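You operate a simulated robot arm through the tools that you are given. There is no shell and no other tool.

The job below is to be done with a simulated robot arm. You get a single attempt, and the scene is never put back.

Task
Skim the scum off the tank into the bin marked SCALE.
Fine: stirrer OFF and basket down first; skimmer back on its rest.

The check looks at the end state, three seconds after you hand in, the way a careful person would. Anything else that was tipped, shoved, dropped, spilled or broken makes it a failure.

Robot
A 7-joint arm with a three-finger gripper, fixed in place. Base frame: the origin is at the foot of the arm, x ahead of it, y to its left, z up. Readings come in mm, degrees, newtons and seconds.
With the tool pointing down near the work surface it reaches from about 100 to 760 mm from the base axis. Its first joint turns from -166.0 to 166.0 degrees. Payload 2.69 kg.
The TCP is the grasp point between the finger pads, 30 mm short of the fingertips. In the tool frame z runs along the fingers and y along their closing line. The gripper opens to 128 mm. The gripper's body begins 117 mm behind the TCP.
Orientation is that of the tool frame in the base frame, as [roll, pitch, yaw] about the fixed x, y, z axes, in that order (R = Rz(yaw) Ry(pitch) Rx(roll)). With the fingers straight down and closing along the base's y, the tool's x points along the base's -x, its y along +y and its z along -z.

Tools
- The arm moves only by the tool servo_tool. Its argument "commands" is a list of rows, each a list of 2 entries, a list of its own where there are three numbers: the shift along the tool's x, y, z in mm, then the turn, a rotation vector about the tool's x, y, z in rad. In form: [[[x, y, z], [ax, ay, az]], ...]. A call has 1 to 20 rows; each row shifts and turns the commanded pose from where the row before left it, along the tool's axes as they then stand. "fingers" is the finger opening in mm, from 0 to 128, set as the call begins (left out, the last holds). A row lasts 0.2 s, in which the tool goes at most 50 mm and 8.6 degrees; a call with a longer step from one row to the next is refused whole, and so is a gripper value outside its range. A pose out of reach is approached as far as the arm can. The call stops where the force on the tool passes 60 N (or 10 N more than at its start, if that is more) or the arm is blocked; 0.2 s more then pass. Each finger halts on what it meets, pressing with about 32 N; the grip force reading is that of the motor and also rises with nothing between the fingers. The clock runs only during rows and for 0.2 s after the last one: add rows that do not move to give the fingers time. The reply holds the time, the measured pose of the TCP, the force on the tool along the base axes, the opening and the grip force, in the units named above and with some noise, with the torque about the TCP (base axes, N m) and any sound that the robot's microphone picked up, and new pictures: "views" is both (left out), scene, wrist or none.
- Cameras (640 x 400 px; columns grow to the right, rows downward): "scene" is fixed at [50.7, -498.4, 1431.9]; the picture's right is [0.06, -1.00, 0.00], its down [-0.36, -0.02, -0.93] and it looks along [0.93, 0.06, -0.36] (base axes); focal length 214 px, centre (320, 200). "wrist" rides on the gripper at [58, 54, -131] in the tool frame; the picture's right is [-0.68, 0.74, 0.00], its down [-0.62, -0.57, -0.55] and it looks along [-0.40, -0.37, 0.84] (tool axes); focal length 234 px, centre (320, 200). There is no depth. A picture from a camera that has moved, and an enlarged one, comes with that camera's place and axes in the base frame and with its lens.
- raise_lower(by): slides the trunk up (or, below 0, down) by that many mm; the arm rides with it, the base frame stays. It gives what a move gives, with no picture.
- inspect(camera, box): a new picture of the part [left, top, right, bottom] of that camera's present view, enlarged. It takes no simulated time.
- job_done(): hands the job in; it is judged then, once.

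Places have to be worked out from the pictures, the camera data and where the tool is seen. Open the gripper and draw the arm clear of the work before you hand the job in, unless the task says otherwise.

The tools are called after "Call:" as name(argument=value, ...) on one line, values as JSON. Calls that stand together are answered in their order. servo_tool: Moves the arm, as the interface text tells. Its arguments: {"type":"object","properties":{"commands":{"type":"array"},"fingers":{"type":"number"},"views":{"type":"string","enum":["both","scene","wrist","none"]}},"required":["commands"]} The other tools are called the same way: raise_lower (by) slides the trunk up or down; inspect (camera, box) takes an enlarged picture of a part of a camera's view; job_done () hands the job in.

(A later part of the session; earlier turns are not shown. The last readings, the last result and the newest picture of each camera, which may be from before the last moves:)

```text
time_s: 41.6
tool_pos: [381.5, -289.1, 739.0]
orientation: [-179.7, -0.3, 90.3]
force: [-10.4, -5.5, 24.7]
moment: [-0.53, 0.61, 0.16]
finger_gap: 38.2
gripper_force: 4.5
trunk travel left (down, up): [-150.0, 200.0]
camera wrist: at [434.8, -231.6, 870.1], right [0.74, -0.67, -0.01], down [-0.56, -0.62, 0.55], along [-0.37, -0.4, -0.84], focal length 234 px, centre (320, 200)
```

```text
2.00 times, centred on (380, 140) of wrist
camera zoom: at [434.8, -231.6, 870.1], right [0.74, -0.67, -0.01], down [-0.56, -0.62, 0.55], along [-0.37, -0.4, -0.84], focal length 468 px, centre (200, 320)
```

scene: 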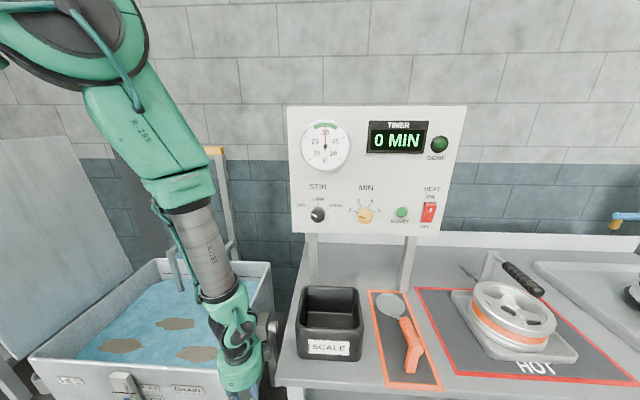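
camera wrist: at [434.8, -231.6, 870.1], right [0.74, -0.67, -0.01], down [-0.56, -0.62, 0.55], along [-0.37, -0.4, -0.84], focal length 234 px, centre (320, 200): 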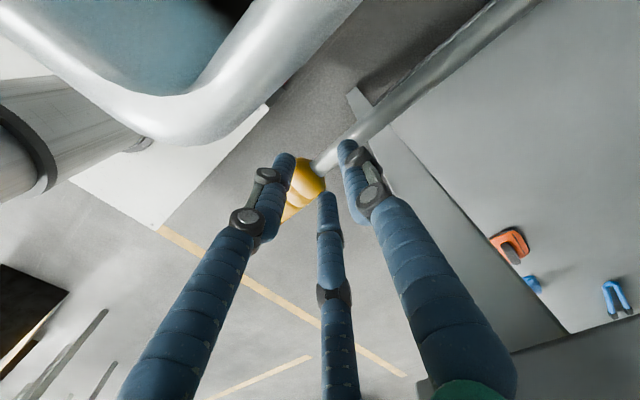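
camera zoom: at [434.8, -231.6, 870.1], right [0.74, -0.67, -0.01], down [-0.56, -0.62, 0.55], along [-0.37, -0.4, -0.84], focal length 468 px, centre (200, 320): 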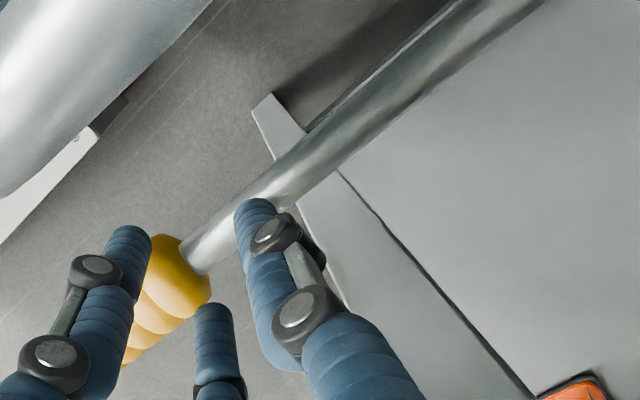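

Upward force has risen to 25 N, suggesting the stop is near. I press a few mm more to confirm.

Call:
servo_tool(commands=[[[0, 2, 4], [0, 0, 0]], [[0, 0, 4], [0, 0, 0]], [[0, 0, 4], [0, 0, 0]]], fingers=32)

Call:
inspect(camera="scene", box=[140, 230, 300, 400])

```text
time_s: 42.1
tool_pos: [383.8, -290.8, 744.1]
orientation: [179.7, 0.1, 90.3]
force: [-25.0, 18.3, 143.8]
moment: [0.04, 1.74, 0.0]
finger_gap: 2.4
gripper_force: 29.5
trunk travel left (down, up): [-150.0, 200.0]
stopped in row 2: the force on the tool passed its limit at 69 N (the readings are from after the stop); the commanded pose is now the measured one
camera wrist: at [437.1, -231.9, 874.3], right [0.74, -0.67, 0.01], down [-0.57, -0.62, 0.55], along [-0.36, -0.41, -0.84], focal length 234 px, centre (320, 200)
```

scene: 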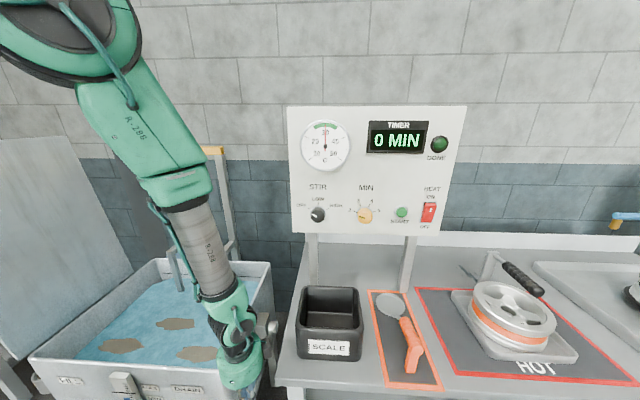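
wrist: 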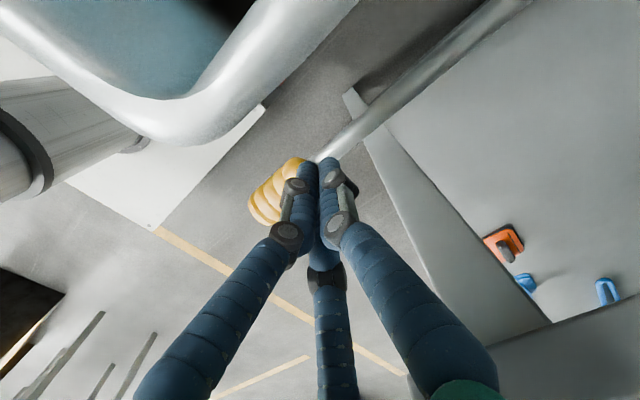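

```text
2.35 times, centred on (220, 315) of scene
camera zoom: at [50.7, -498.4, 1431.9], right [0.06, -1.0, 0.0], down [-0.36, -0.02, -0.93], along [0.93, 0.06, -0.36], focal length 505 px, centre (555, -71)
```

zoom: 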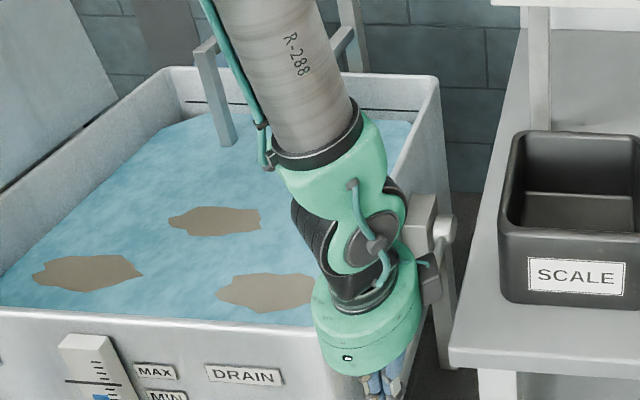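

The stop was hit (force jumped) and the fingers slid closed on top of the bar. I lift straight up now and check the lever.

Call:
servo_tool(commands=[[[0, 0, -10], [0, 0, 0]], [[0, 0, -30], [0, 0, 0]], [[0, 0, -40], [0, 0, 0]], [[0, 0, -40], [0, 0, 0]]], fingers=5)

Call:
inspect(camera="scene", box=[140, 230, 300, 400])

```text
time_s: 43.1
tool_pos: [385.6, -291.9, 856.4]
orientation: [-180.0, -0.3, 90.3]
force: [0.1, -0.2, 0.4]
moment: [-0.03, -0.01, 0.01]
finger_gap: 5.3
gripper_force: 0.1
trunk travel left (down, up): [-150.0, 200.0]
camera wrist: at [440.5, -233.4, 987.1], right [0.74, -0.67, 0.0], down [-0.56, -0.62, 0.55], along [-0.37, -0.4, -0.84], focal length 234 px, centre (320, 200)
```

scene: 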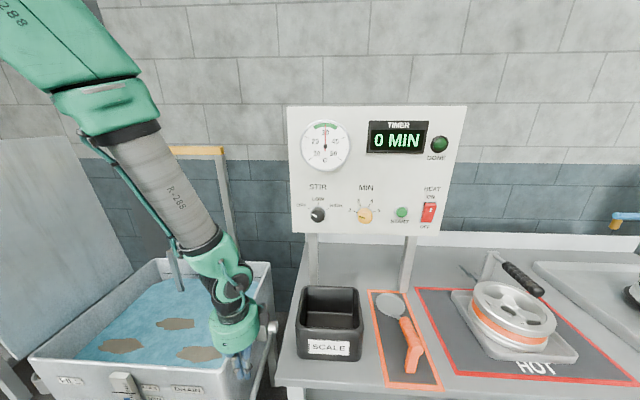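
wrist: 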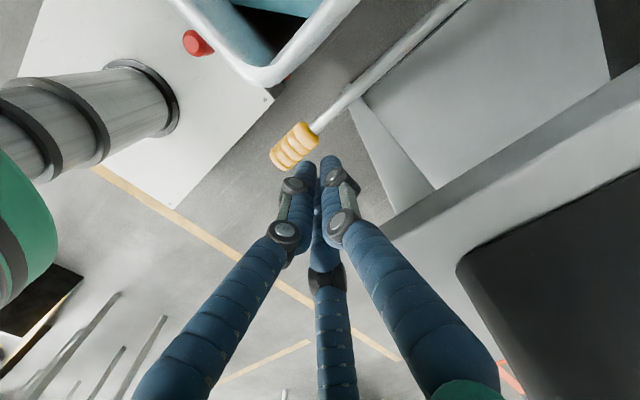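

```text
2.35 times, centred on (220, 315) of scene
camera zoom: at [50.7, -498.4, 1431.9], right [0.06, -1.0, 0.0], down [-0.36, -0.02, -0.93], along [0.93, 0.06, -0.36], focal length 505 px, centre (555, -71)
```

zoom: 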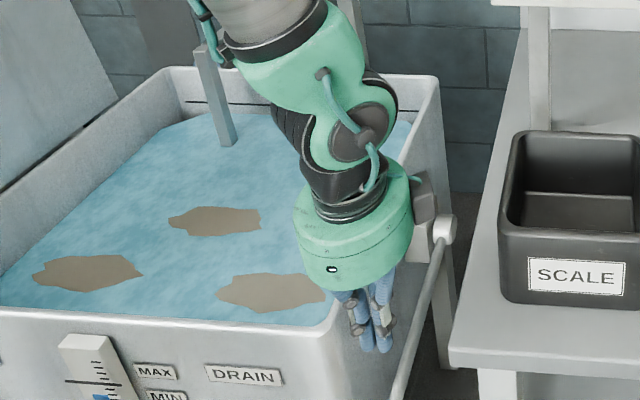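

The lever now lies horizontal (grip around (343, -290, 697)), with the basket fully under water. Next the skimmer: I rise, yaw back and move toward the table's right side for a close look at it.

Call:
servo_tool(commands=[[[0, 0, -49], [0, 0, 0]], [[0, 0, -49], [0, 0, 0]], [[0, 0, -49], [0, 0, 0]], [[0, 0, -49], [0, 0, 0]], [[0, 0, -49], [0, 0, 0]], [[0, 0, -45], [0, 0, 0]], [[0, 0, 0], [0, 0, -0.1428]], [[0, 0, 0], [0, 0, -0.1428]], [[0, 0, 0], [0, 0, -0.1428]], [[0, 0, 0], [0, 0, -0.1428]], [[0, 0, 0], [0, 0, -0.1428]], [[0, 0, 0], [0, 0, -0.1428]], [[0, 0, 0], [0, 0, -0.1428]], [[0, 0, 0], [0, 0, -0.1428]], [[0, 0, 0], [0, 0, -0.1428]], [[0, 0, 0], [0, 0, -0.1428]], [[0, 0, 0], [0, 0, -0.1428]]], fingers=60, views="scene")

Call:
servo_tool(commands=[[[-7, -45, 0], [0, 0, 0]], [[-7, -45, 0], [0, 0, 0]], [[-7, -45, 0], [0, 0, 0]], [[-7, -45, 0], [0, 0, 0]], [[-7, -45, 0], [0, 0, 0]], [[-7, -45, 0], [0, 0, 0]]], fingers=128)

```text
time_s: 46.7
tool_pos: [385.8, -293.4, 1145.2]
orientation: [179.9, -0.1, -179.6]
force: [-0.1, 0.3, 0.0]
moment: [0.0, 0.0, 0.0]
finger_gap: 60.2
gripper_force: 0.1
trunk travel left (down, up): [-150.0, 200.0]
```

scene: 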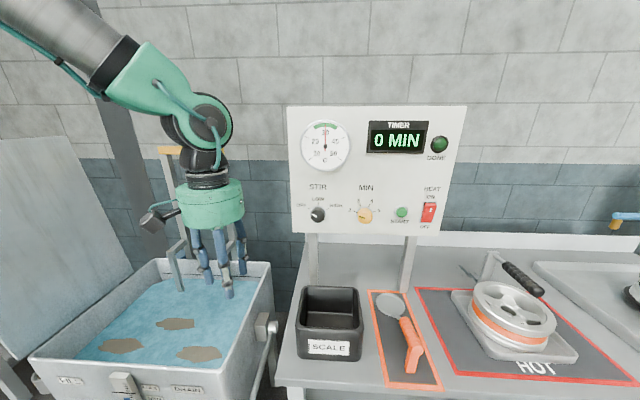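

```text
time_s: 48.1
tool_pos: [428.3, -562.4, 1144.7]
orientation: [179.9, 0.0, -179.7]
force: [-0.2, -0.5, 0.7]
moment: [-0.02, -0.01, 0.01]
finger_gap: 128.0
gripper_force: 0.1
trunk travel left (down, up): [-150.0, 200.0]
camera wrist: at [370.8, -509.7, 1275.8], right [0.67, 0.74, 0.0], down [0.62, -0.56, 0.55], along [0.41, -0.37, -0.84], focal length 234 px, centre (320, 200)
```

scene: 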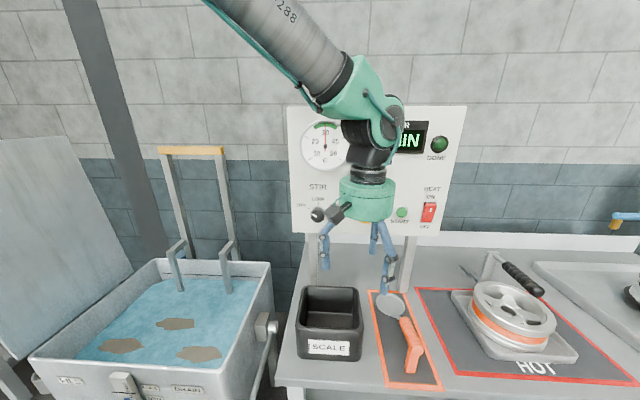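
wrist: 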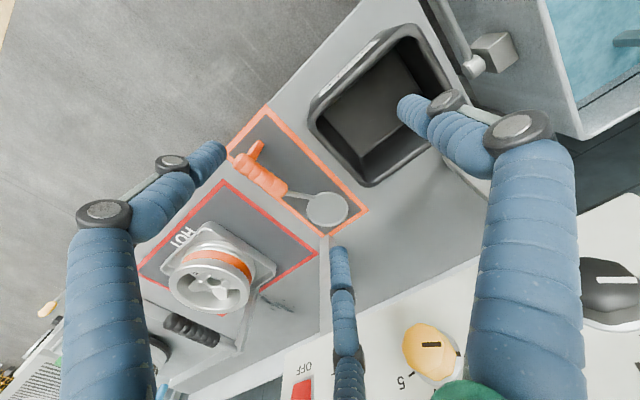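

Now the skimmer is fully visible in both cameras; let me zoom in on it.

Call:
inspect(camera="wrist", box=[215, 95, 375, 245])

Call:
inspect(camera="scene", box=[365, 280, 445, 390])

Call:
inspect(camera="wrist", box=[225, 120, 305, 200])

Call:
inspect(camera="scene", box=[30, 230, 290, 400])

```text
2.67 times, centred on (295, 170) of wrist
camera zoom: at [370.8, -509.7, 1275.8], right [0.67, 0.74, 0.0], down [0.62, -0.56, 0.55], along [0.41, -0.37, -0.84], focal length 624 px, centre (387, 280)
```

zoom: 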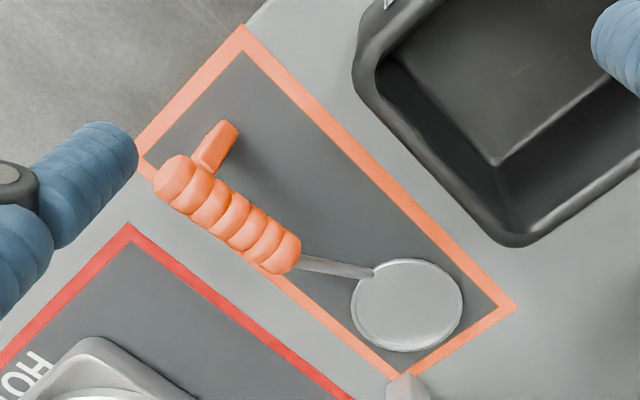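

```text
3.64 times, centred on (405, 335) of scene
camera zoom: at [50.7, -498.4, 1431.9], right [0.06, -1.0, 0.0], down [-0.36, -0.02, -0.93], along [0.93, 0.06, -0.36], focal length 780 px, centre (11, -291)
```

zoom: 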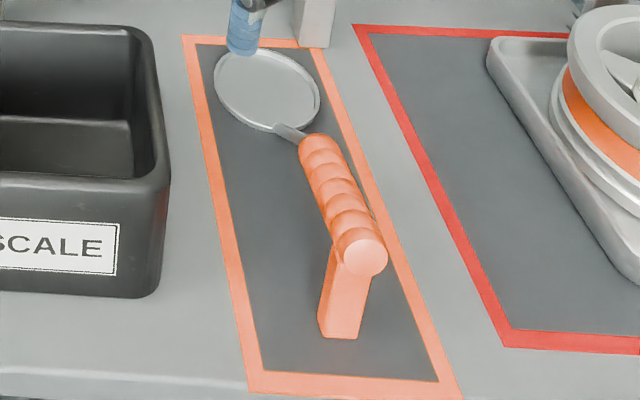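

```text
5.00 times, centred on (265, 160) of wrist
camera zoom: at [370.8, -509.7, 1275.8], right [0.67, 0.74, 0.0], down [0.62, -0.56, 0.55], along [0.41, -0.37, -0.84], focal length 1171 px, centre (595, 400)
```

zoom: 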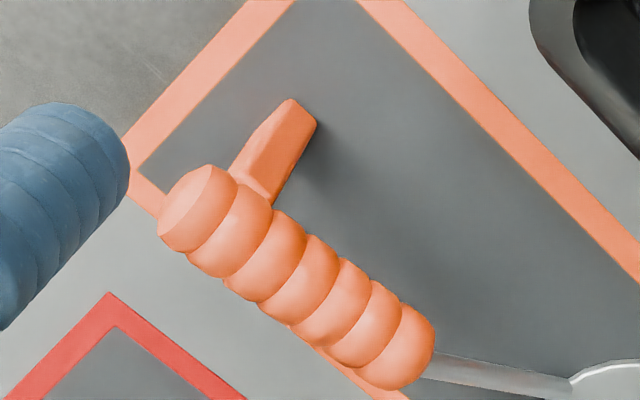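

```text
2.35 times, centred on (160, 315) of scene
camera zoom: at [50.7, -498.4, 1431.9], right [0.06, -1.0, 0.0], down [-0.36, -0.02, -0.93], along [0.93, 0.06, -0.36], focal length 505 px, centre (696, -71)
```

zoom: 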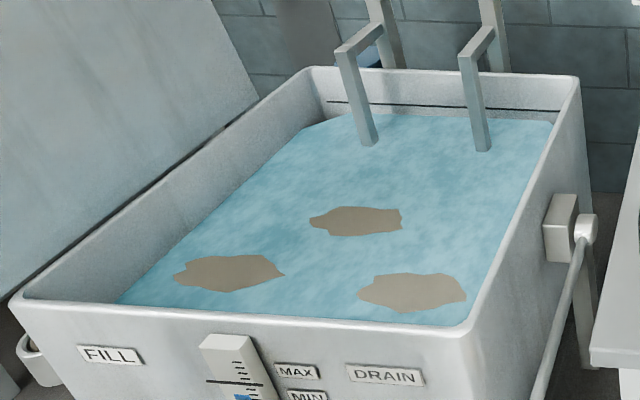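

The skimmer lies along x at y≈-702: dish on the mat near x≈612, ribbed handle sloping up to its end at about (400, -702, 935), over an orange prop. To reach it I tilt the tool outward (about 24°) at this safe height, then move to a pre-grasp point.

Call:
servo_tool(commands=[[[0, 0, 0], [0.0982, -0.0342, -0.048]], [[0, 0, 0], [0.0982, -0.0342, -0.048]], [[0, 0, 0], [0.0982, -0.0342, -0.048]], [[0, 0, 0], [0.0982, -0.0342, -0.048]], [[8, -15, 30], [0, 0, 0]], [[8, -15, 30], [0, 0, 0]], [[8, -10, 30], [0, 0, 0]]], fingers=128)

Call:
inspect(camera="wrist", box=[200, 60, 440, 240])

Call:
inspect(camera="scene", box=[340, 250, 460, 390])

```text
time_s: 49.7
tool_pos: [427.2, -637.4, 1076.3]
orientation: [-156.9, 5.6, -167.5]
force: [0.4, 0.0, -0.9]
moment: [0.05, -0.02, 0.0]
finger_gap: 128.0
gripper_force: 0.1
trunk travel left (down, up): [-150.0, 200.0]
camera wrist: at [340.2, -553.2, 1169.0], right [0.54, 0.81, -0.22], down [0.6, -0.18, 0.78], along [0.6, -0.55, -0.58], focal length 234 px, centre (320, 200)
```

scene: 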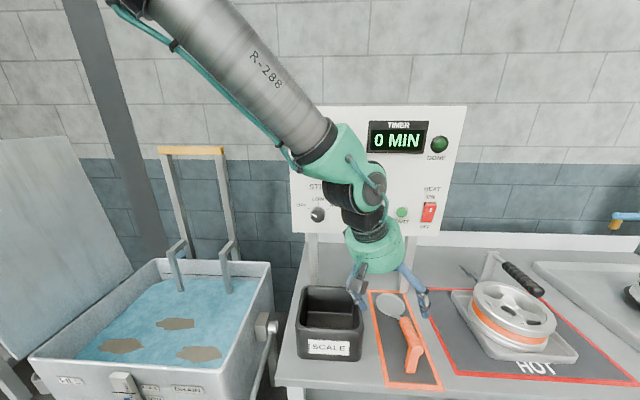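
wrist: 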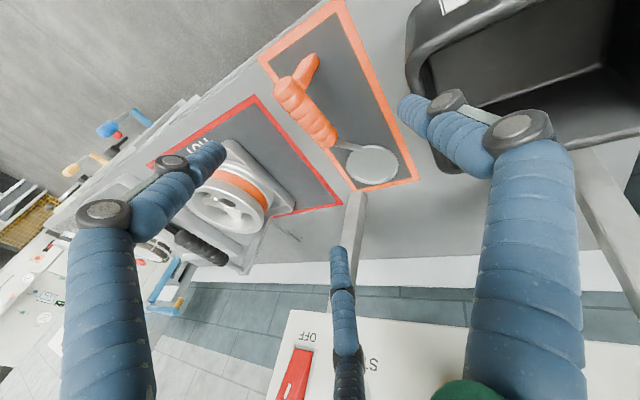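

```text
2.22 times, centred on (320, 150) of wrist
camera zoom: at [340.2, -553.2, 1169.0], right [0.54, 0.81, -0.22], down [0.6, -0.18, 0.78], along [0.6, -0.55, -0.58], focal length 520 px, centre (320, 311)
```

zoom: 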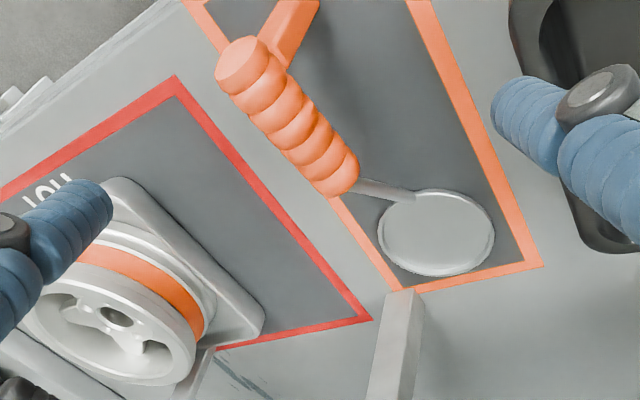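

```text
2.86 times, centred on (400, 320) of scene
camera zoom: at [50.7, -498.4, 1431.9], right [0.06, -1.0, 0.0], down [-0.36, -0.02, -0.93], along [0.93, 0.06, -0.36], focal length 613 px, centre (91, -143)
```

zoom: 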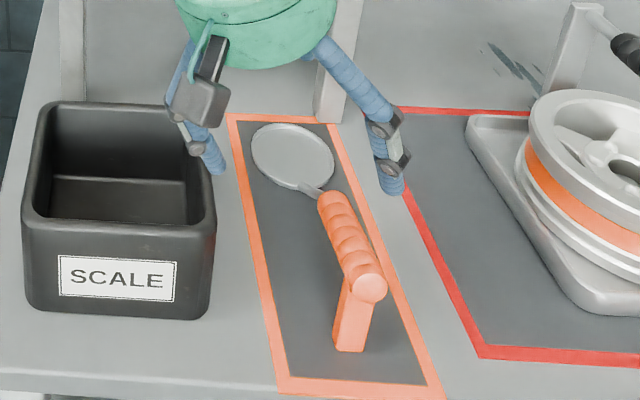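

Refined estimate: handle centre around (452, -704, 917), sloping 18° down toward the dish at (606, -698, 850). I advance along the tool axis 115 mm with fingers at 100 and look again.

Call:
servo_tool(commands=[[[2, -10.7, 25], [0, 0, 0]], [[0, 0, 30], [0, 0, 0]], [[0, 0, 30], [0, 0, 0]], [[0, 0, 30], [0, 0, 0]]], fingers=100)

Call:
inspect(camera="wrist", box=[200, 60, 440, 240])

Call:
inspect(camera="scene", box=[340, 250, 460, 390])

```text
time_s: 50.7
tool_pos: [446.5, -689.2, 975.8]
orientation: [-156.8, 5.4, -167.4]
force: [-0.3, 0.0, 0.6]
moment: [0.02, 0.05, 0.01]
finger_gap: 99.9
gripper_force: 0.0
trunk travel left (down, up): [-150.0, 200.0]
camera wrist: at [358.8, -605.6, 1068.0], right [0.54, 0.81, -0.22], down [0.6, -0.18, 0.78], along [0.6, -0.55, -0.58], focal length 234 px, centre (320, 200)
```

scene: 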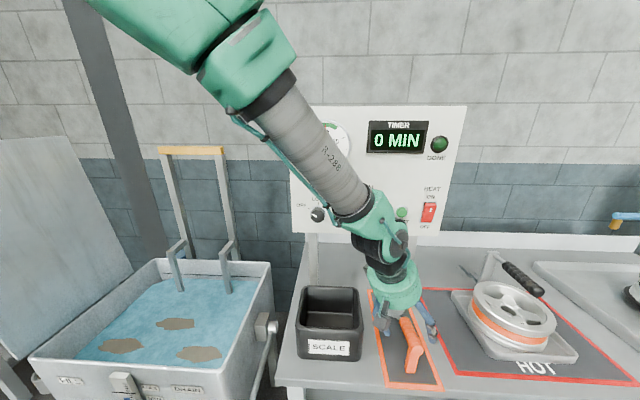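
wrist: 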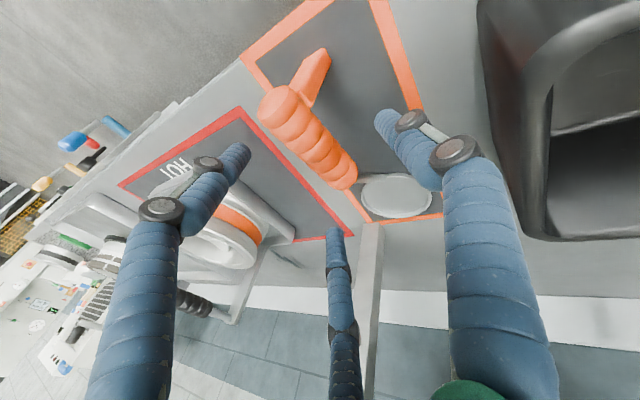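

```text
2.22 times, centred on (320, 150) of wrist
camera zoom: at [358.8, -605.6, 1068.0], right [0.54, 0.81, -0.22], down [0.6, -0.18, 0.78], along [0.6, -0.55, -0.58], focal length 520 px, centre (320, 311)
```

zoom: 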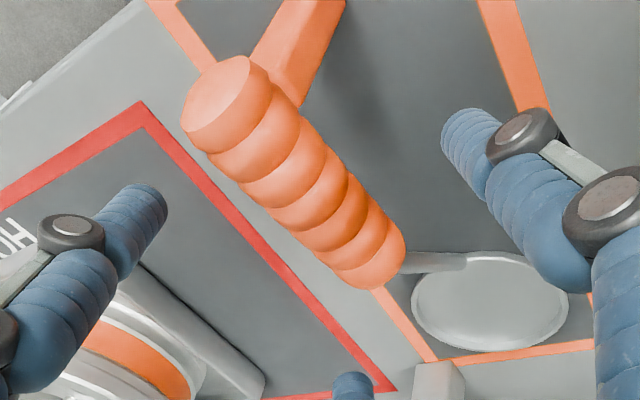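

```text
2.86 times, centred on (400, 320) of scene
camera zoom: at [50.7, -498.4, 1431.9], right [0.06, -1.0, 0.0], down [-0.36, -0.02, -0.93], along [0.93, 0.06, -0.36], focal length 613 px, centre (91, -143)
```

zoom: 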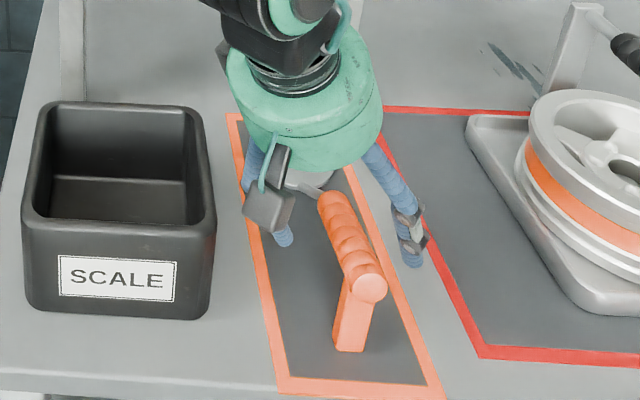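

Handle now measured from (397, -702, 935) to (498, -705, 905). Straight ahead along the tool axis; I advance the remaining ~58 mm.

Call:
servo_tool(commands=[[[1, 0, 20], [0, 0, 0]], [[1, 0, 20], [0, 0, 0]], [[1, 0, 18], [0, 0, 0]]], fingers=100)

Call:
inspect(camera="wrist", box=[200, 60, 440, 240])

Call:
inspect(camera="scene", box=[340, 250, 460, 390])

```text
time_s: 51.5
tool_pos: [453.8, -710.3, 921.1]
orientation: [-156.9, 5.5, -167.5]
force: [0.1, 0.0, 0.2]
moment: [0.02, 0.02, -0.01]
finger_gap: 99.8
gripper_force: 0.0
trunk travel left (down, up): [-150.0, 200.0]
camera wrist: at [366.8, -627.2, 1013.9], right [0.54, 0.81, -0.22], down [0.6, -0.18, 0.78], along [0.6, -0.55, -0.58], focal length 234 px, centre (320, 200)
```

scene: 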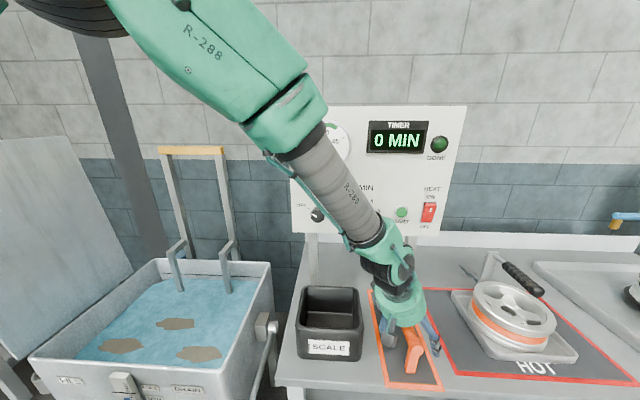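
wrist: 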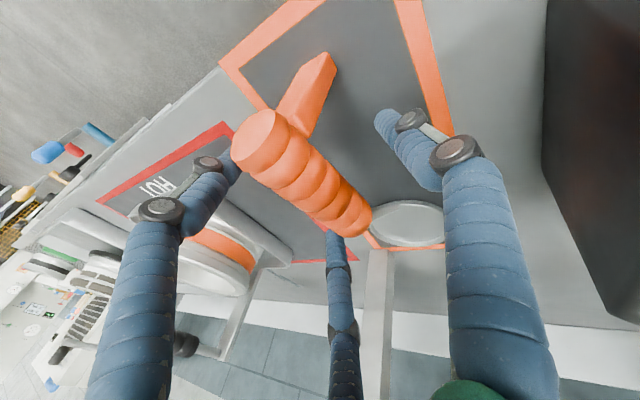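

```text
2.22 times, centred on (320, 150) of wrist
camera zoom: at [366.8, -627.2, 1013.9], right [0.54, 0.81, -0.22], down [0.6, -0.18, 0.78], along [0.6, -0.55, -0.58], focal length 520 px, centre (320, 311)
```

zoom: 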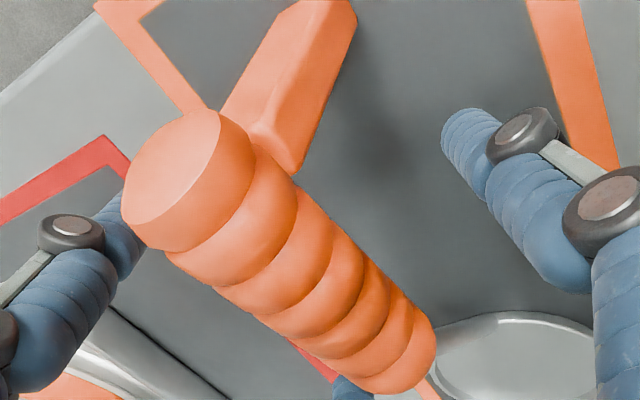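

```text
2.86 times, centred on (400, 320) of scene
camera zoom: at [50.7, -498.4, 1431.9], right [0.06, -1.0, 0.0], down [-0.36, -0.02, -0.93], along [0.93, 0.06, -0.36], focal length 613 px, centre (91, -143)
```

zoom: 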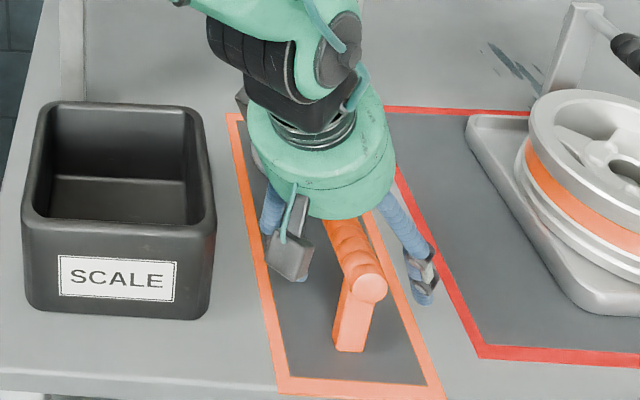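

The handle is between the single finger (left) and the finger pair (right). Closing on it.

Call:
servo_tool(commands=[[[0, 0, 0], [0, 0, 0]], [[0, 0, 0], [0, 0, 0]], [[0, 0, 0], [0, 0, 0]], [[0, 0, 0], [0, 0, 0]]], fingers=20)

Call:
inspect(camera="wrist", box=[200, 60, 440, 240])

Call:
inspect(camera="scene", box=[340, 250, 460, 390])

```text
time_s: 52.5
tool_pos: [453.5, -710.8, 922.1]
orientation: [-156.9, 5.5, -167.5]
force: [0.5, -1.4, 4.0]
moment: [-0.18, -0.8, -0.19]
finger_gap: 40.9
gripper_force: 32.4
trunk travel left (down, up): [-150.0, 200.0]
camera wrist: at [366.6, -627.0, 1014.4], right [0.54, 0.81, -0.22], down [0.6, -0.18, 0.78], along [0.6, -0.55, -0.58], focal length 234 px, centre (320, 200)
```

scene: 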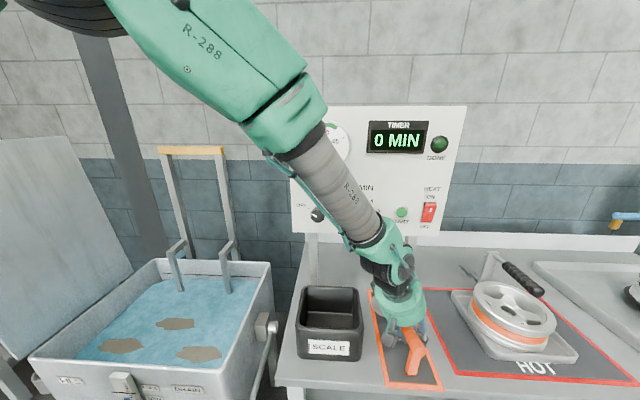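
wrist: 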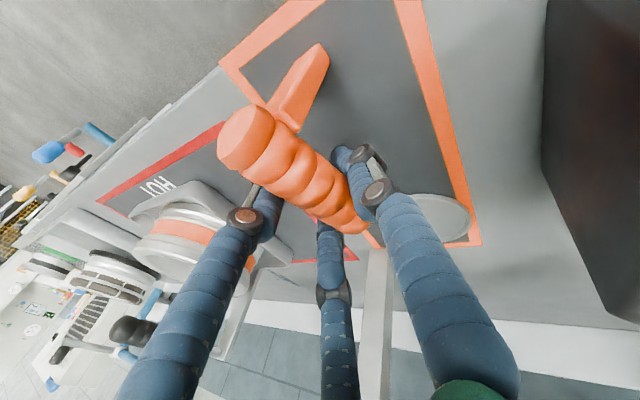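

```text
2.22 times, centred on (320, 150) of wrist
camera zoom: at [366.6, -627.0, 1014.4], right [0.54, 0.81, -0.22], down [0.6, -0.18, 0.78], along [0.6, -0.55, -0.58], focal length 520 px, centre (320, 311)
```

zoom: 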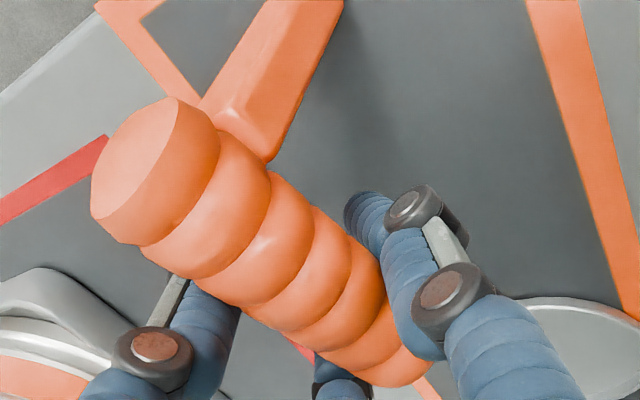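

```text
2.86 times, centred on (400, 320) of scene
camera zoom: at [50.7, -498.4, 1431.9], right [0.06, -1.0, 0.0], down [-0.36, -0.02, -0.93], along [0.93, 0.06, -0.36], focal length 613 px, centre (91, -143)
```

zoom: 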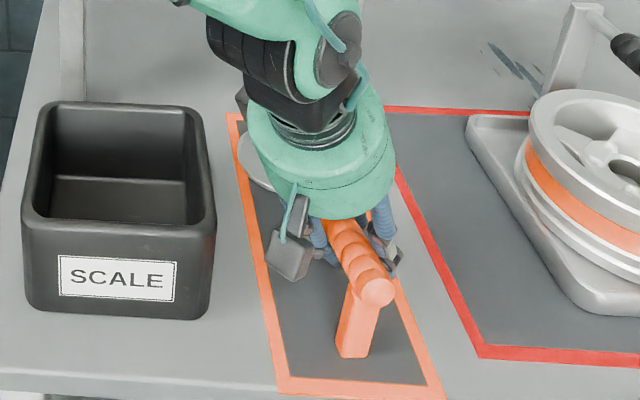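

The skimmer is gripped (gap 41, ~32 N); its prop leg is part of the skimmer, and it yawed a few degrees. I lift it 60 mm vertically and check that the grip holds.

Call:
servo_tool(commands=[[[-1, -3.9, -9.2], [0, 0, 0]], [[-1.9, -7.8, -18.3], [0, 0, 0]], [[-2.8, -11.8, -27.5], [0, 0, 0]], [[0, 0, 0], [0, 0, 0]]])

Call:
inspect(camera="scene", box=[340, 230, 460, 390])

Call:
inspect(camera="wrist", box=[180, 60, 500, 260])

```text
time_s: 53.5
tool_pos: [454.0, -710.6, 981.6]
orientation: [-156.9, 5.5, -167.5]
force: [0.1, 0.5, -0.6]
moment: [-0.06, 0.02, -0.01]
finger_gap: 41.6
gripper_force: 32.0
trunk travel left (down, up): [-150.0, 200.0]
camera wrist: at [366.5, -626.9, 1074.6], right [0.54, 0.81, -0.22], down [0.6, -0.18, 0.78], along [0.6, -0.55, -0.58], focal length 234 px, centre (320, 200)
```

scene: 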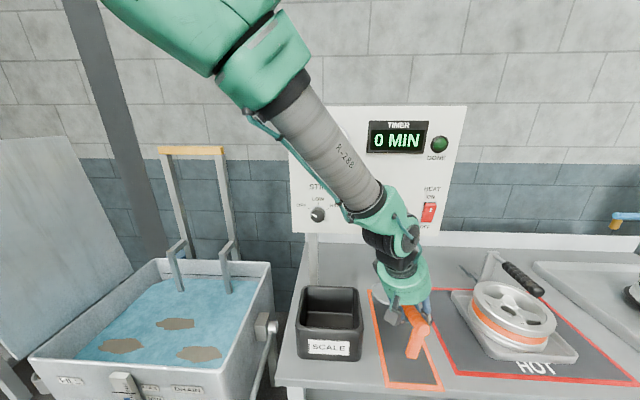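
wrist: 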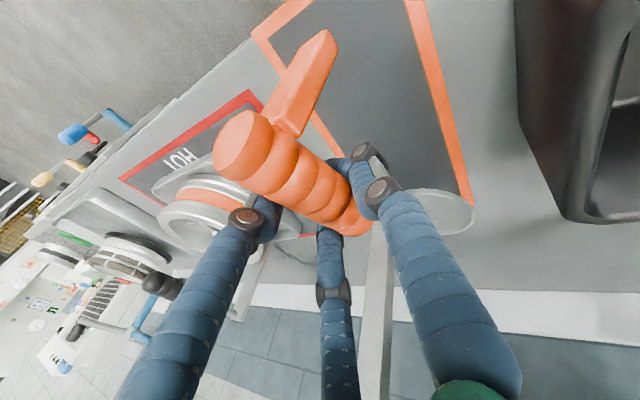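

```text
2.50 times, centred on (400, 310) of scene
camera zoom: at [50.7, -498.4, 1431.9], right [0.06, -1.0, 0.0], down [-0.36, -0.02, -0.93], along [0.93, 0.06, -0.36], focal length 536 px, centre (120, -75)
```

zoom: 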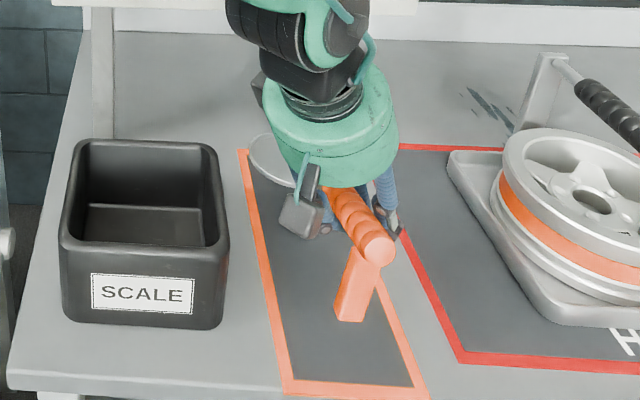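

```text
2.00 times, centred on (340, 160) of wrist
camera zoom: at [366.5, -626.9, 1074.6], right [0.54, 0.81, -0.22], down [0.6, -0.18, 0.78], along [0.6, -0.55, -0.58], focal length 468 px, centre (280, 280)
```

zoom: 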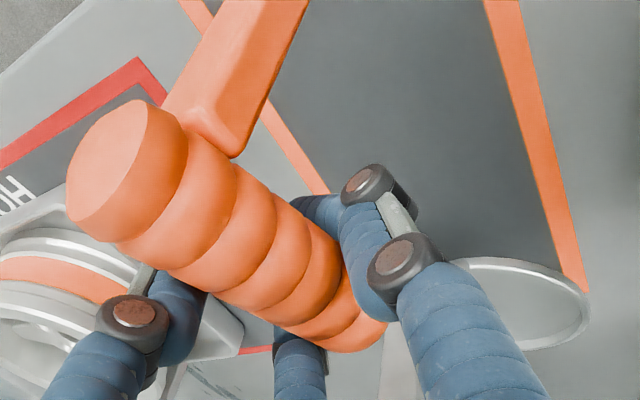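

The skimmer is held well. I raise it, back away from the panel, and bring it to the left over clear space (dish stays above 1020 mm, over the bin rim).

Call:
servo_tool(commands=[[[-3.8, -15.7, -36.6], [0, 0, 0]], [[-3.8, -15.7, -36.6], [0, 0, 0]], [[-3.8, -15.7, -36.6], [0, 0, 0]], [[22.8, 32, -16], [0, 0, 0]], [[22.8, 32, -16], [0, 0, 0]], [[22.8, 32, -16], [0, 0, 0]], [[22.8, 32, -16], [0, 0, 0]], [[22.8, 32, -16], [0, 0, 0]]])

Call:
inspect(camera="scene", box=[260, 180, 460, 340])

```text
time_s: 55.3
tool_pos: [304.3, -560.1, 1102.8]
orientation: [-156.9, 5.4, -167.5]
force: [0.7, -0.4, -1.4]
moment: [0.01, 0.06, 0.03]
finger_gap: 41.0
gripper_force: 32.1
trunk travel left (down, up): [-150.0, 200.0]
camera wrist: at [216.9, -477.3, 1195.2], right [0.54, 0.81, -0.22], down [0.6, -0.18, 0.78], along [0.6, -0.55, -0.58], focal length 234 px, centre (320, 200)
```

scene: 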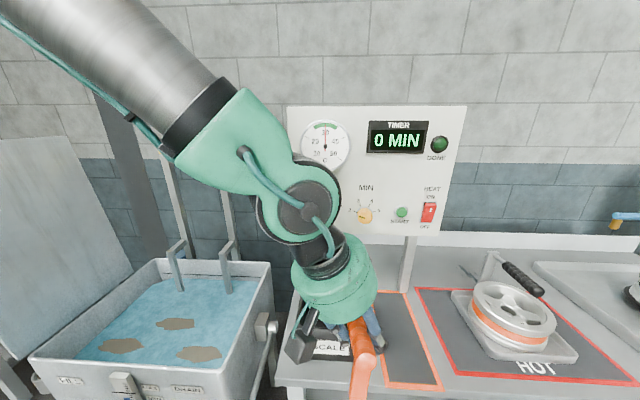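
wrist: 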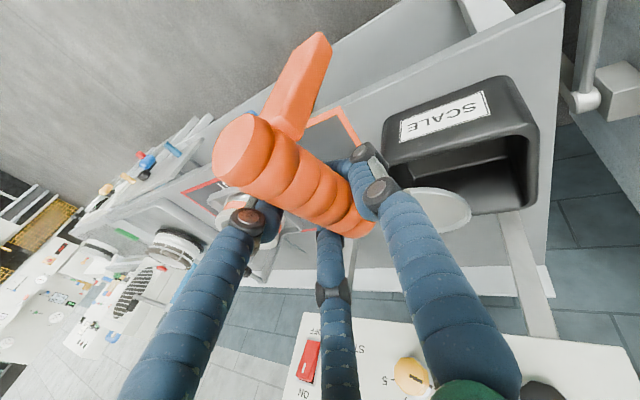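

```text
2.50 times, centred on (360, 260) of scene
camera zoom: at [50.7, -498.4, 1431.9], right [0.06, -1.0, 0.0], down [-0.36, -0.02, -0.93], along [0.93, 0.06, -0.36], focal length 536 px, centre (220, 50)
```

zoom: 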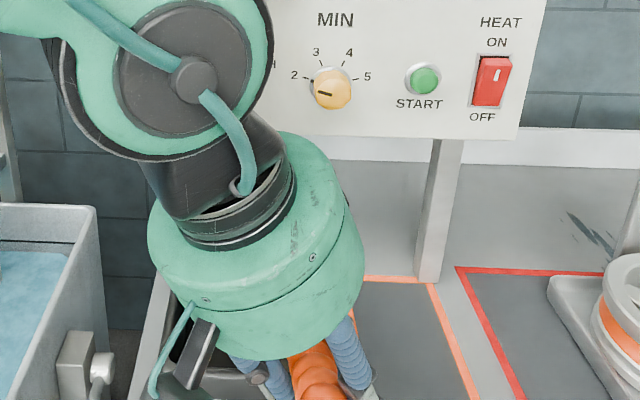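

Now I yaw the held skimmer +90° about the vertical so the dish points to +y (left).

Call:
servo_tool(commands=[[[0, 0, 0], [-0.01355, -0.056, -0.1307]], [[0, 0, 0], [-0.01355, -0.056, -0.1307]], [[0, 0, 0], [-0.01355, -0.056, -0.1307]], [[0, 0, 0], [-0.01355, -0.056, -0.1307]], [[0, 0, 0], [-0.01355, -0.056, -0.1307]], [[0, 0, 0], [-0.01355, -0.056, -0.1307]], [[0, 0, 0], [-0.01355, -0.056, -0.1307]], [[0, 0, 0], [-0.01355, -0.056, -0.1307]], [[0, 0, 0], [-0.01355, -0.056, -0.1307]], [[0, 0, 0], [-0.01355, -0.056, -0.1307]], [[0, 0, 0], [-0.01355, -0.056, -0.1307]]])

```text
time_s: 57.7
tool_pos: [322.6, -558.9, 1099.4]
orientation: [-158.6, 7.2, -87.3]
force: [0.3, 0.3, -1.5]
moment: [-0.09, 0.04, -0.01]
finger_gap: 40.6
gripper_force: 32.2
out of reach, approached as far as the arm can: row 10, 11
trunk travel left (down, up): [-150.0, 200.0]
camera wrist: at [228.0, -634.0, 1193.1], right [-0.72, 0.67, -0.18], down [0.3, 0.54, 0.79], along [0.63, 0.51, -0.59], focal length 234 px, centre (320, 200)
```

scene: 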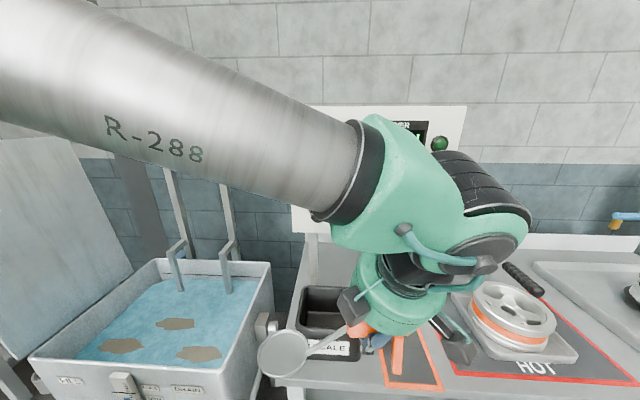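
wrist: 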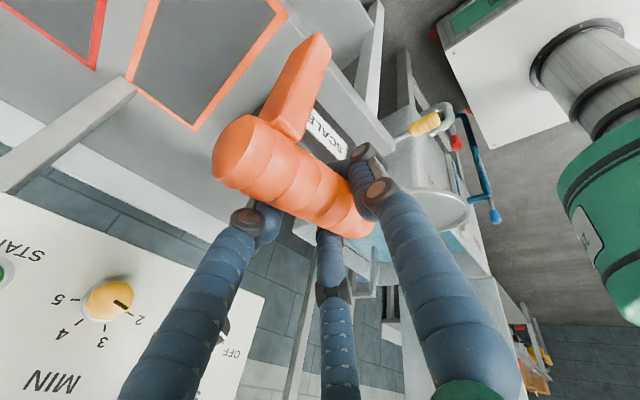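

The dish is clearly visible and level, offset about (-14, +146, -70) from the TCP. Moving left over the tank at height, keeping this orientation.

Call:
servo_tool(commands=[[[-42, -4.5, 9.6], [0, 0, 0]], [[-42, -4.5, 9.6], [0, 0, 0]], [[-42, -4.5, 9.6], [0, 0, 0]], [[-42, -4.5, 9.6], [0, 0, 0]], [[-42, -4.5, 9.6], [0, 0, 0]], [[-42, -4.5, 9.6], [0, 0, 0]], [[-42, -4.5, 9.6], [0, 0, 0]], [[-42, -4.5, 9.6], [0, 0, 0]], [[-42, -4.5, 9.6], [0, 0, 0]], [[-42, -4.5, 9.6], [0, 0, 0]]])

Call:
inspect(camera="scene", box=[40, 200, 290, 400])

Call:
inspect(camera="wrist", box=[300, 60, 640, 280])

```text
time_s: 58.4
tool_pos: [322.0, -444.1, 1016.6]
orientation: [-161.3, 15.2, -88.4]
force: [-0.2, -0.2, -1.5]
moment: [0.04, -0.05, 0.06]
finger_gap: 40.5
gripper_force: 32.1
trunk travel left (down, up): [-150.0, 200.0]
stopped in row 3: the arm was blocked; the commanded pose is now the measured one
camera wrist: at [232.2, -531.7, 1103.7], right [-0.72, 0.69, -0.05], down [0.35, 0.42, 0.84], along [0.6, 0.58, -0.54], focal length 234 px, centre (320, 200)
```

scene: 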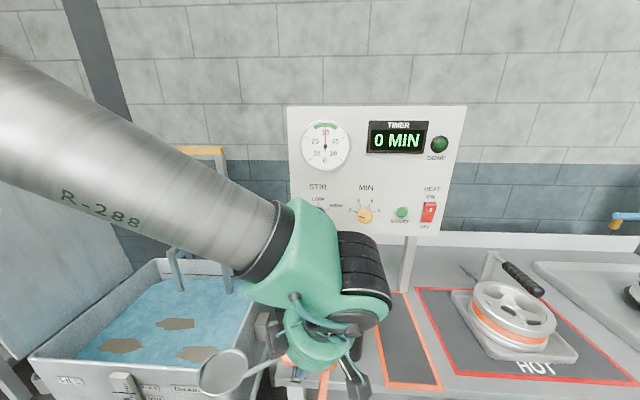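
wrist: 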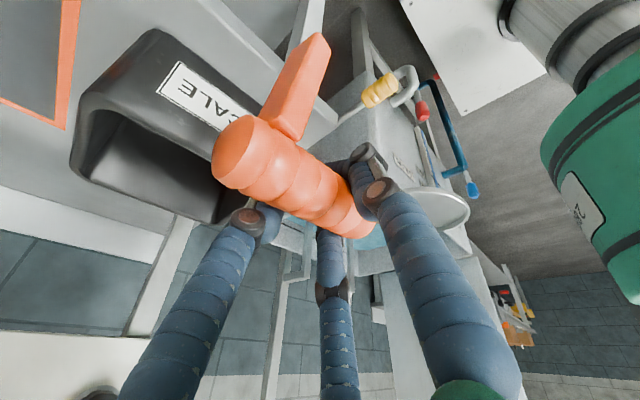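

```text
2.00 times, centred on (165, 300) of scene
camera zoom: at [50.7, -498.4, 1431.9], right [0.06, -1.0, 0.0], down [-0.36, -0.02, -0.93], along [0.93, 0.06, -0.36], focal length 429 px, centre (630, 0)
```

zoom: 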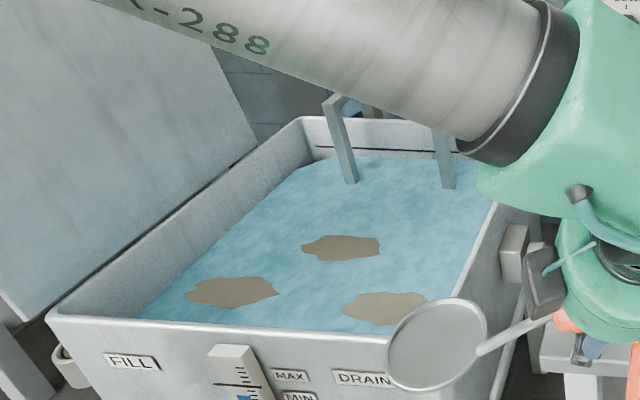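

```text
1.82 times, centred on (470, 170) of wrist
camera zoom: at [232.2, -531.7, 1103.7], right [-0.72, 0.69, -0.05], down [0.35, 0.42, 0.84], along [0.6, 0.58, -0.54], focal length 426 px, centre (47, 254)
```

zoom: 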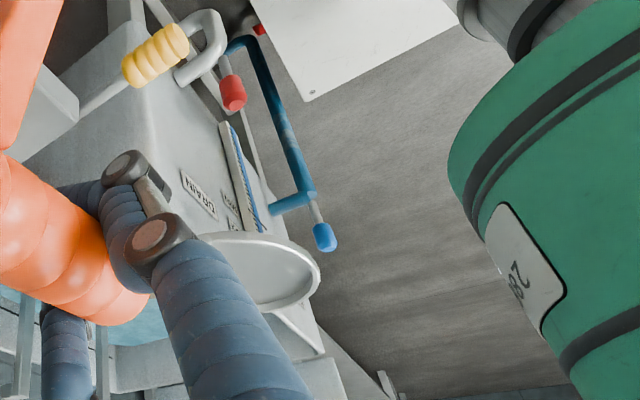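

The wrist limit blocked the move (TCP sank to z≈1017, nothing touched). I unwind the yaw by -40° while rising 100 mm, then continue left.

Call:
servo_tool(commands=[[[-5.2, -6.2, -18.3], [0, 0, 0]], [[-5.2, -6.2, -18.3], [0, 0, 0]], [[-5.2, -6.2, -18.3], [0.0367, 0.0433, 0.128]], [[-5.2, -6.2, -18.3], [0.0367, 0.0433, 0.128]], [[-5.2, -6.2, -18.3], [0.0367, 0.0433, 0.128]], [[0, 0, 0], [0.0367, 0.0433, 0.128]], [[0, 0, 0], [0.0367, 0.0433, 0.128]]])

```text
time_s: 60.2
tool_pos: [315.8, -438.5, 1066.8]
orientation: [-166.4, 17.8, -130.6]
force: [-1.5, -0.1, -1.2]
moment: [-0.09, 0.02, 0.0]
finger_gap: 40.4
gripper_force: 32.1
trunk travel left (down, up): [-150.0, 200.0]
stopped in row 7: the arm was blocked; the commanded pose is now the measured one
camera wrist: at [192.5, -452.7, 1158.0], right [-0.09, 1.0, 0.04], down [0.57, 0.02, 0.82], along [0.82, 0.1, -0.57], focal length 234 px, centre (320, 200)
```

scene: 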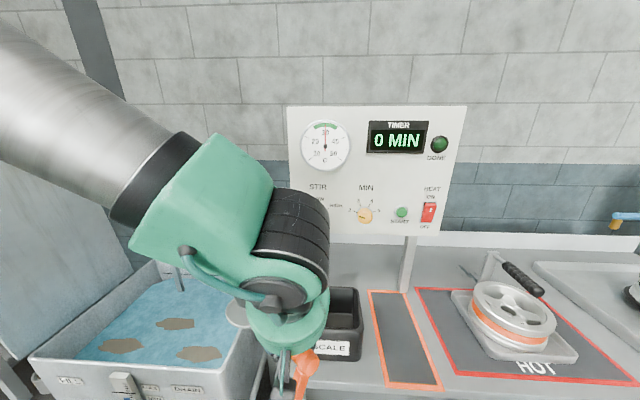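
wrist: 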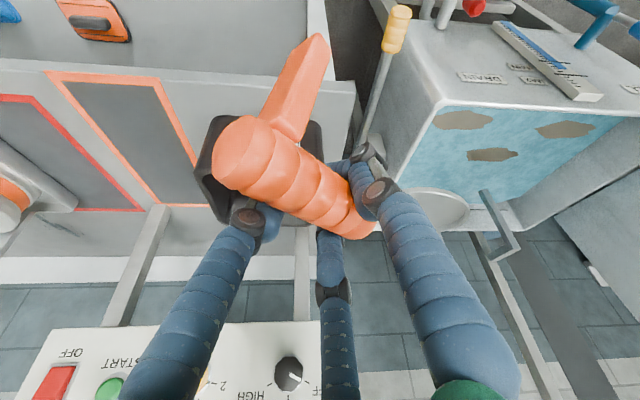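

The arm is in a cramped posture at this spot. I'll move a bit left (clear of the bin) and rotate back toward the original, comfortable grip orientation.

Call:
servo_tool(commands=[[[0, 0, 0], [0.0486, 0.0665, 0.0898]], [[-16, 12, -5], [0.0486, 0.0665, 0.0898]], [[-16, 12, -5], [0.0486, 0.0665, 0.0898]], [[0, 0, 0], [0.0486, 0.0665, 0.0898]], [[0, 0, 0], [0.0486, 0.0665, 0.0898]], [[0, 0, 0], [0.0486, 0.0665, 0.0898]]])

```text
time_s: 61.1
tool_pos: [297.9, -384.8, 1007.5]
orientation: [-170.8, 9.9, -153.6]
force: [0.4, -1.2, -1.1]
moment: [-0.01, 0.04, 0.0]
finger_gap: 40.5
gripper_force: 32.1
trunk travel left (down, up): [-150.0, 200.0]
stopped in row 4: the arm was blocked; the commanded pose is now the measured one
camera wrist: at [195.7, -353.8, 1115.4], right [0.29, 0.96, 0.0], down [0.66, -0.2, 0.73], along [0.7, -0.21, -0.69], focal length 234 px, centre (320, 200)
```

scene: 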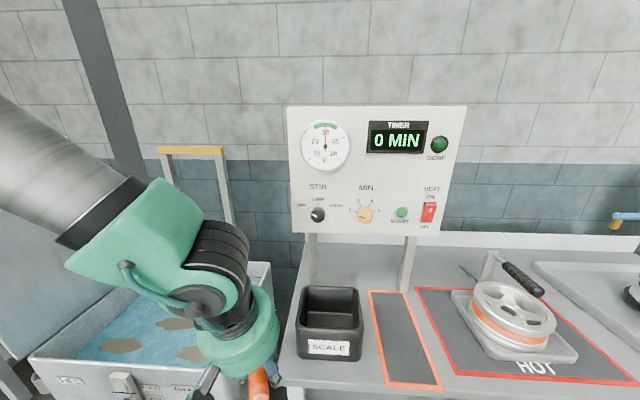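
wrist: 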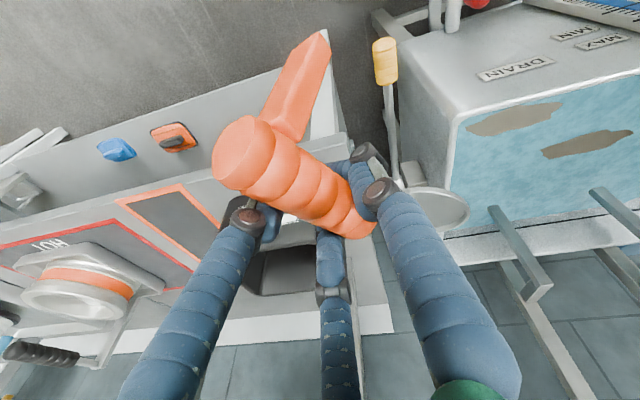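

I'm near a wrist singularity here (tool nearly in line with the forearm). I'll bring the tool to vertical, then move left and up, away from bin and table.

Call:
servo_tool(commands=[[[0, 0, 0], [-0.0795, 0.0867, 0]], [[0, 0, 0], [-0.0795, 0.0867, 0]], [[-10, 14, -8], [0, 0, 0]], [[-20, 28, -16], [0, 0, 0]], [[-20, 28, -16], [0, 0, 0]], [[-20, 28, -16], [0, 0, 0]]])

```text
time_s: 62.5
tool_pos: [319.1, -266.0, 1063.1]
orientation: [-179.8, -0.1, -154.4]
force: [-0.1, -0.2, -1.5]
moment: [-0.03, 0.07, -0.03]
finger_gap: 40.1
gripper_force: 32.4
trunk travel left (down, up): [-150.0, 200.0]
camera wrist: at [244.1, -242.4, 1194.3], right [0.29, 0.96, 0.0], down [0.8, -0.24, 0.55], along [0.52, -0.16, -0.84], focal length 234 px, centre (320, 200)
```

scene: 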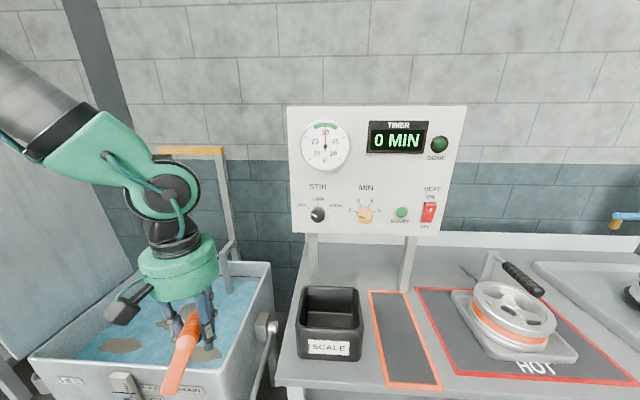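
wrist: 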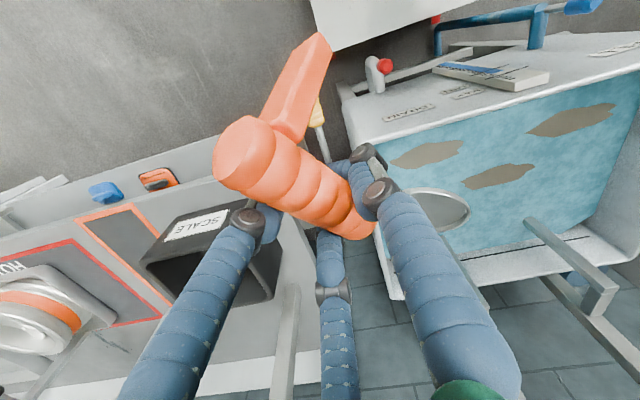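

Comfortable again with the tool vertical. I rise 90 mm and then lower the trunk by 150 mm, which makes the tank and table poses less cramped.

Call:
servo_tool(commands=[[[0, 0, -45], [0, 0, 0]], [[0, 0, -45], [0, 0, 0]]], views="none")

Call:
raise_lower(by=-150)

```text
time_s: 63.1
tool_pos: [317.9, -265.3, 1156.6]
orientation: [-179.8, 0.0, -154.4]
force: [0.3, 0.1, -0.8]
moment: [-0.01, 0.04, -0.02]
finger_gap: 40.3
gripper_force: 31.6
trunk travel left (down, up): [-150.0, 200.0]
```

```text
time_s: 64.9
tool_pos: [319.2, -266.0, 1004.7]
orientation: [-179.7, -0.1, -154.4]
force: [0.1, 0.1, -1.6]
moment: [-0.04, 0.06, 0.0]
finger_gap: 40.4
gripper_force: 31.6
trunk travel left (down, up): [0.0, 350.0]
```

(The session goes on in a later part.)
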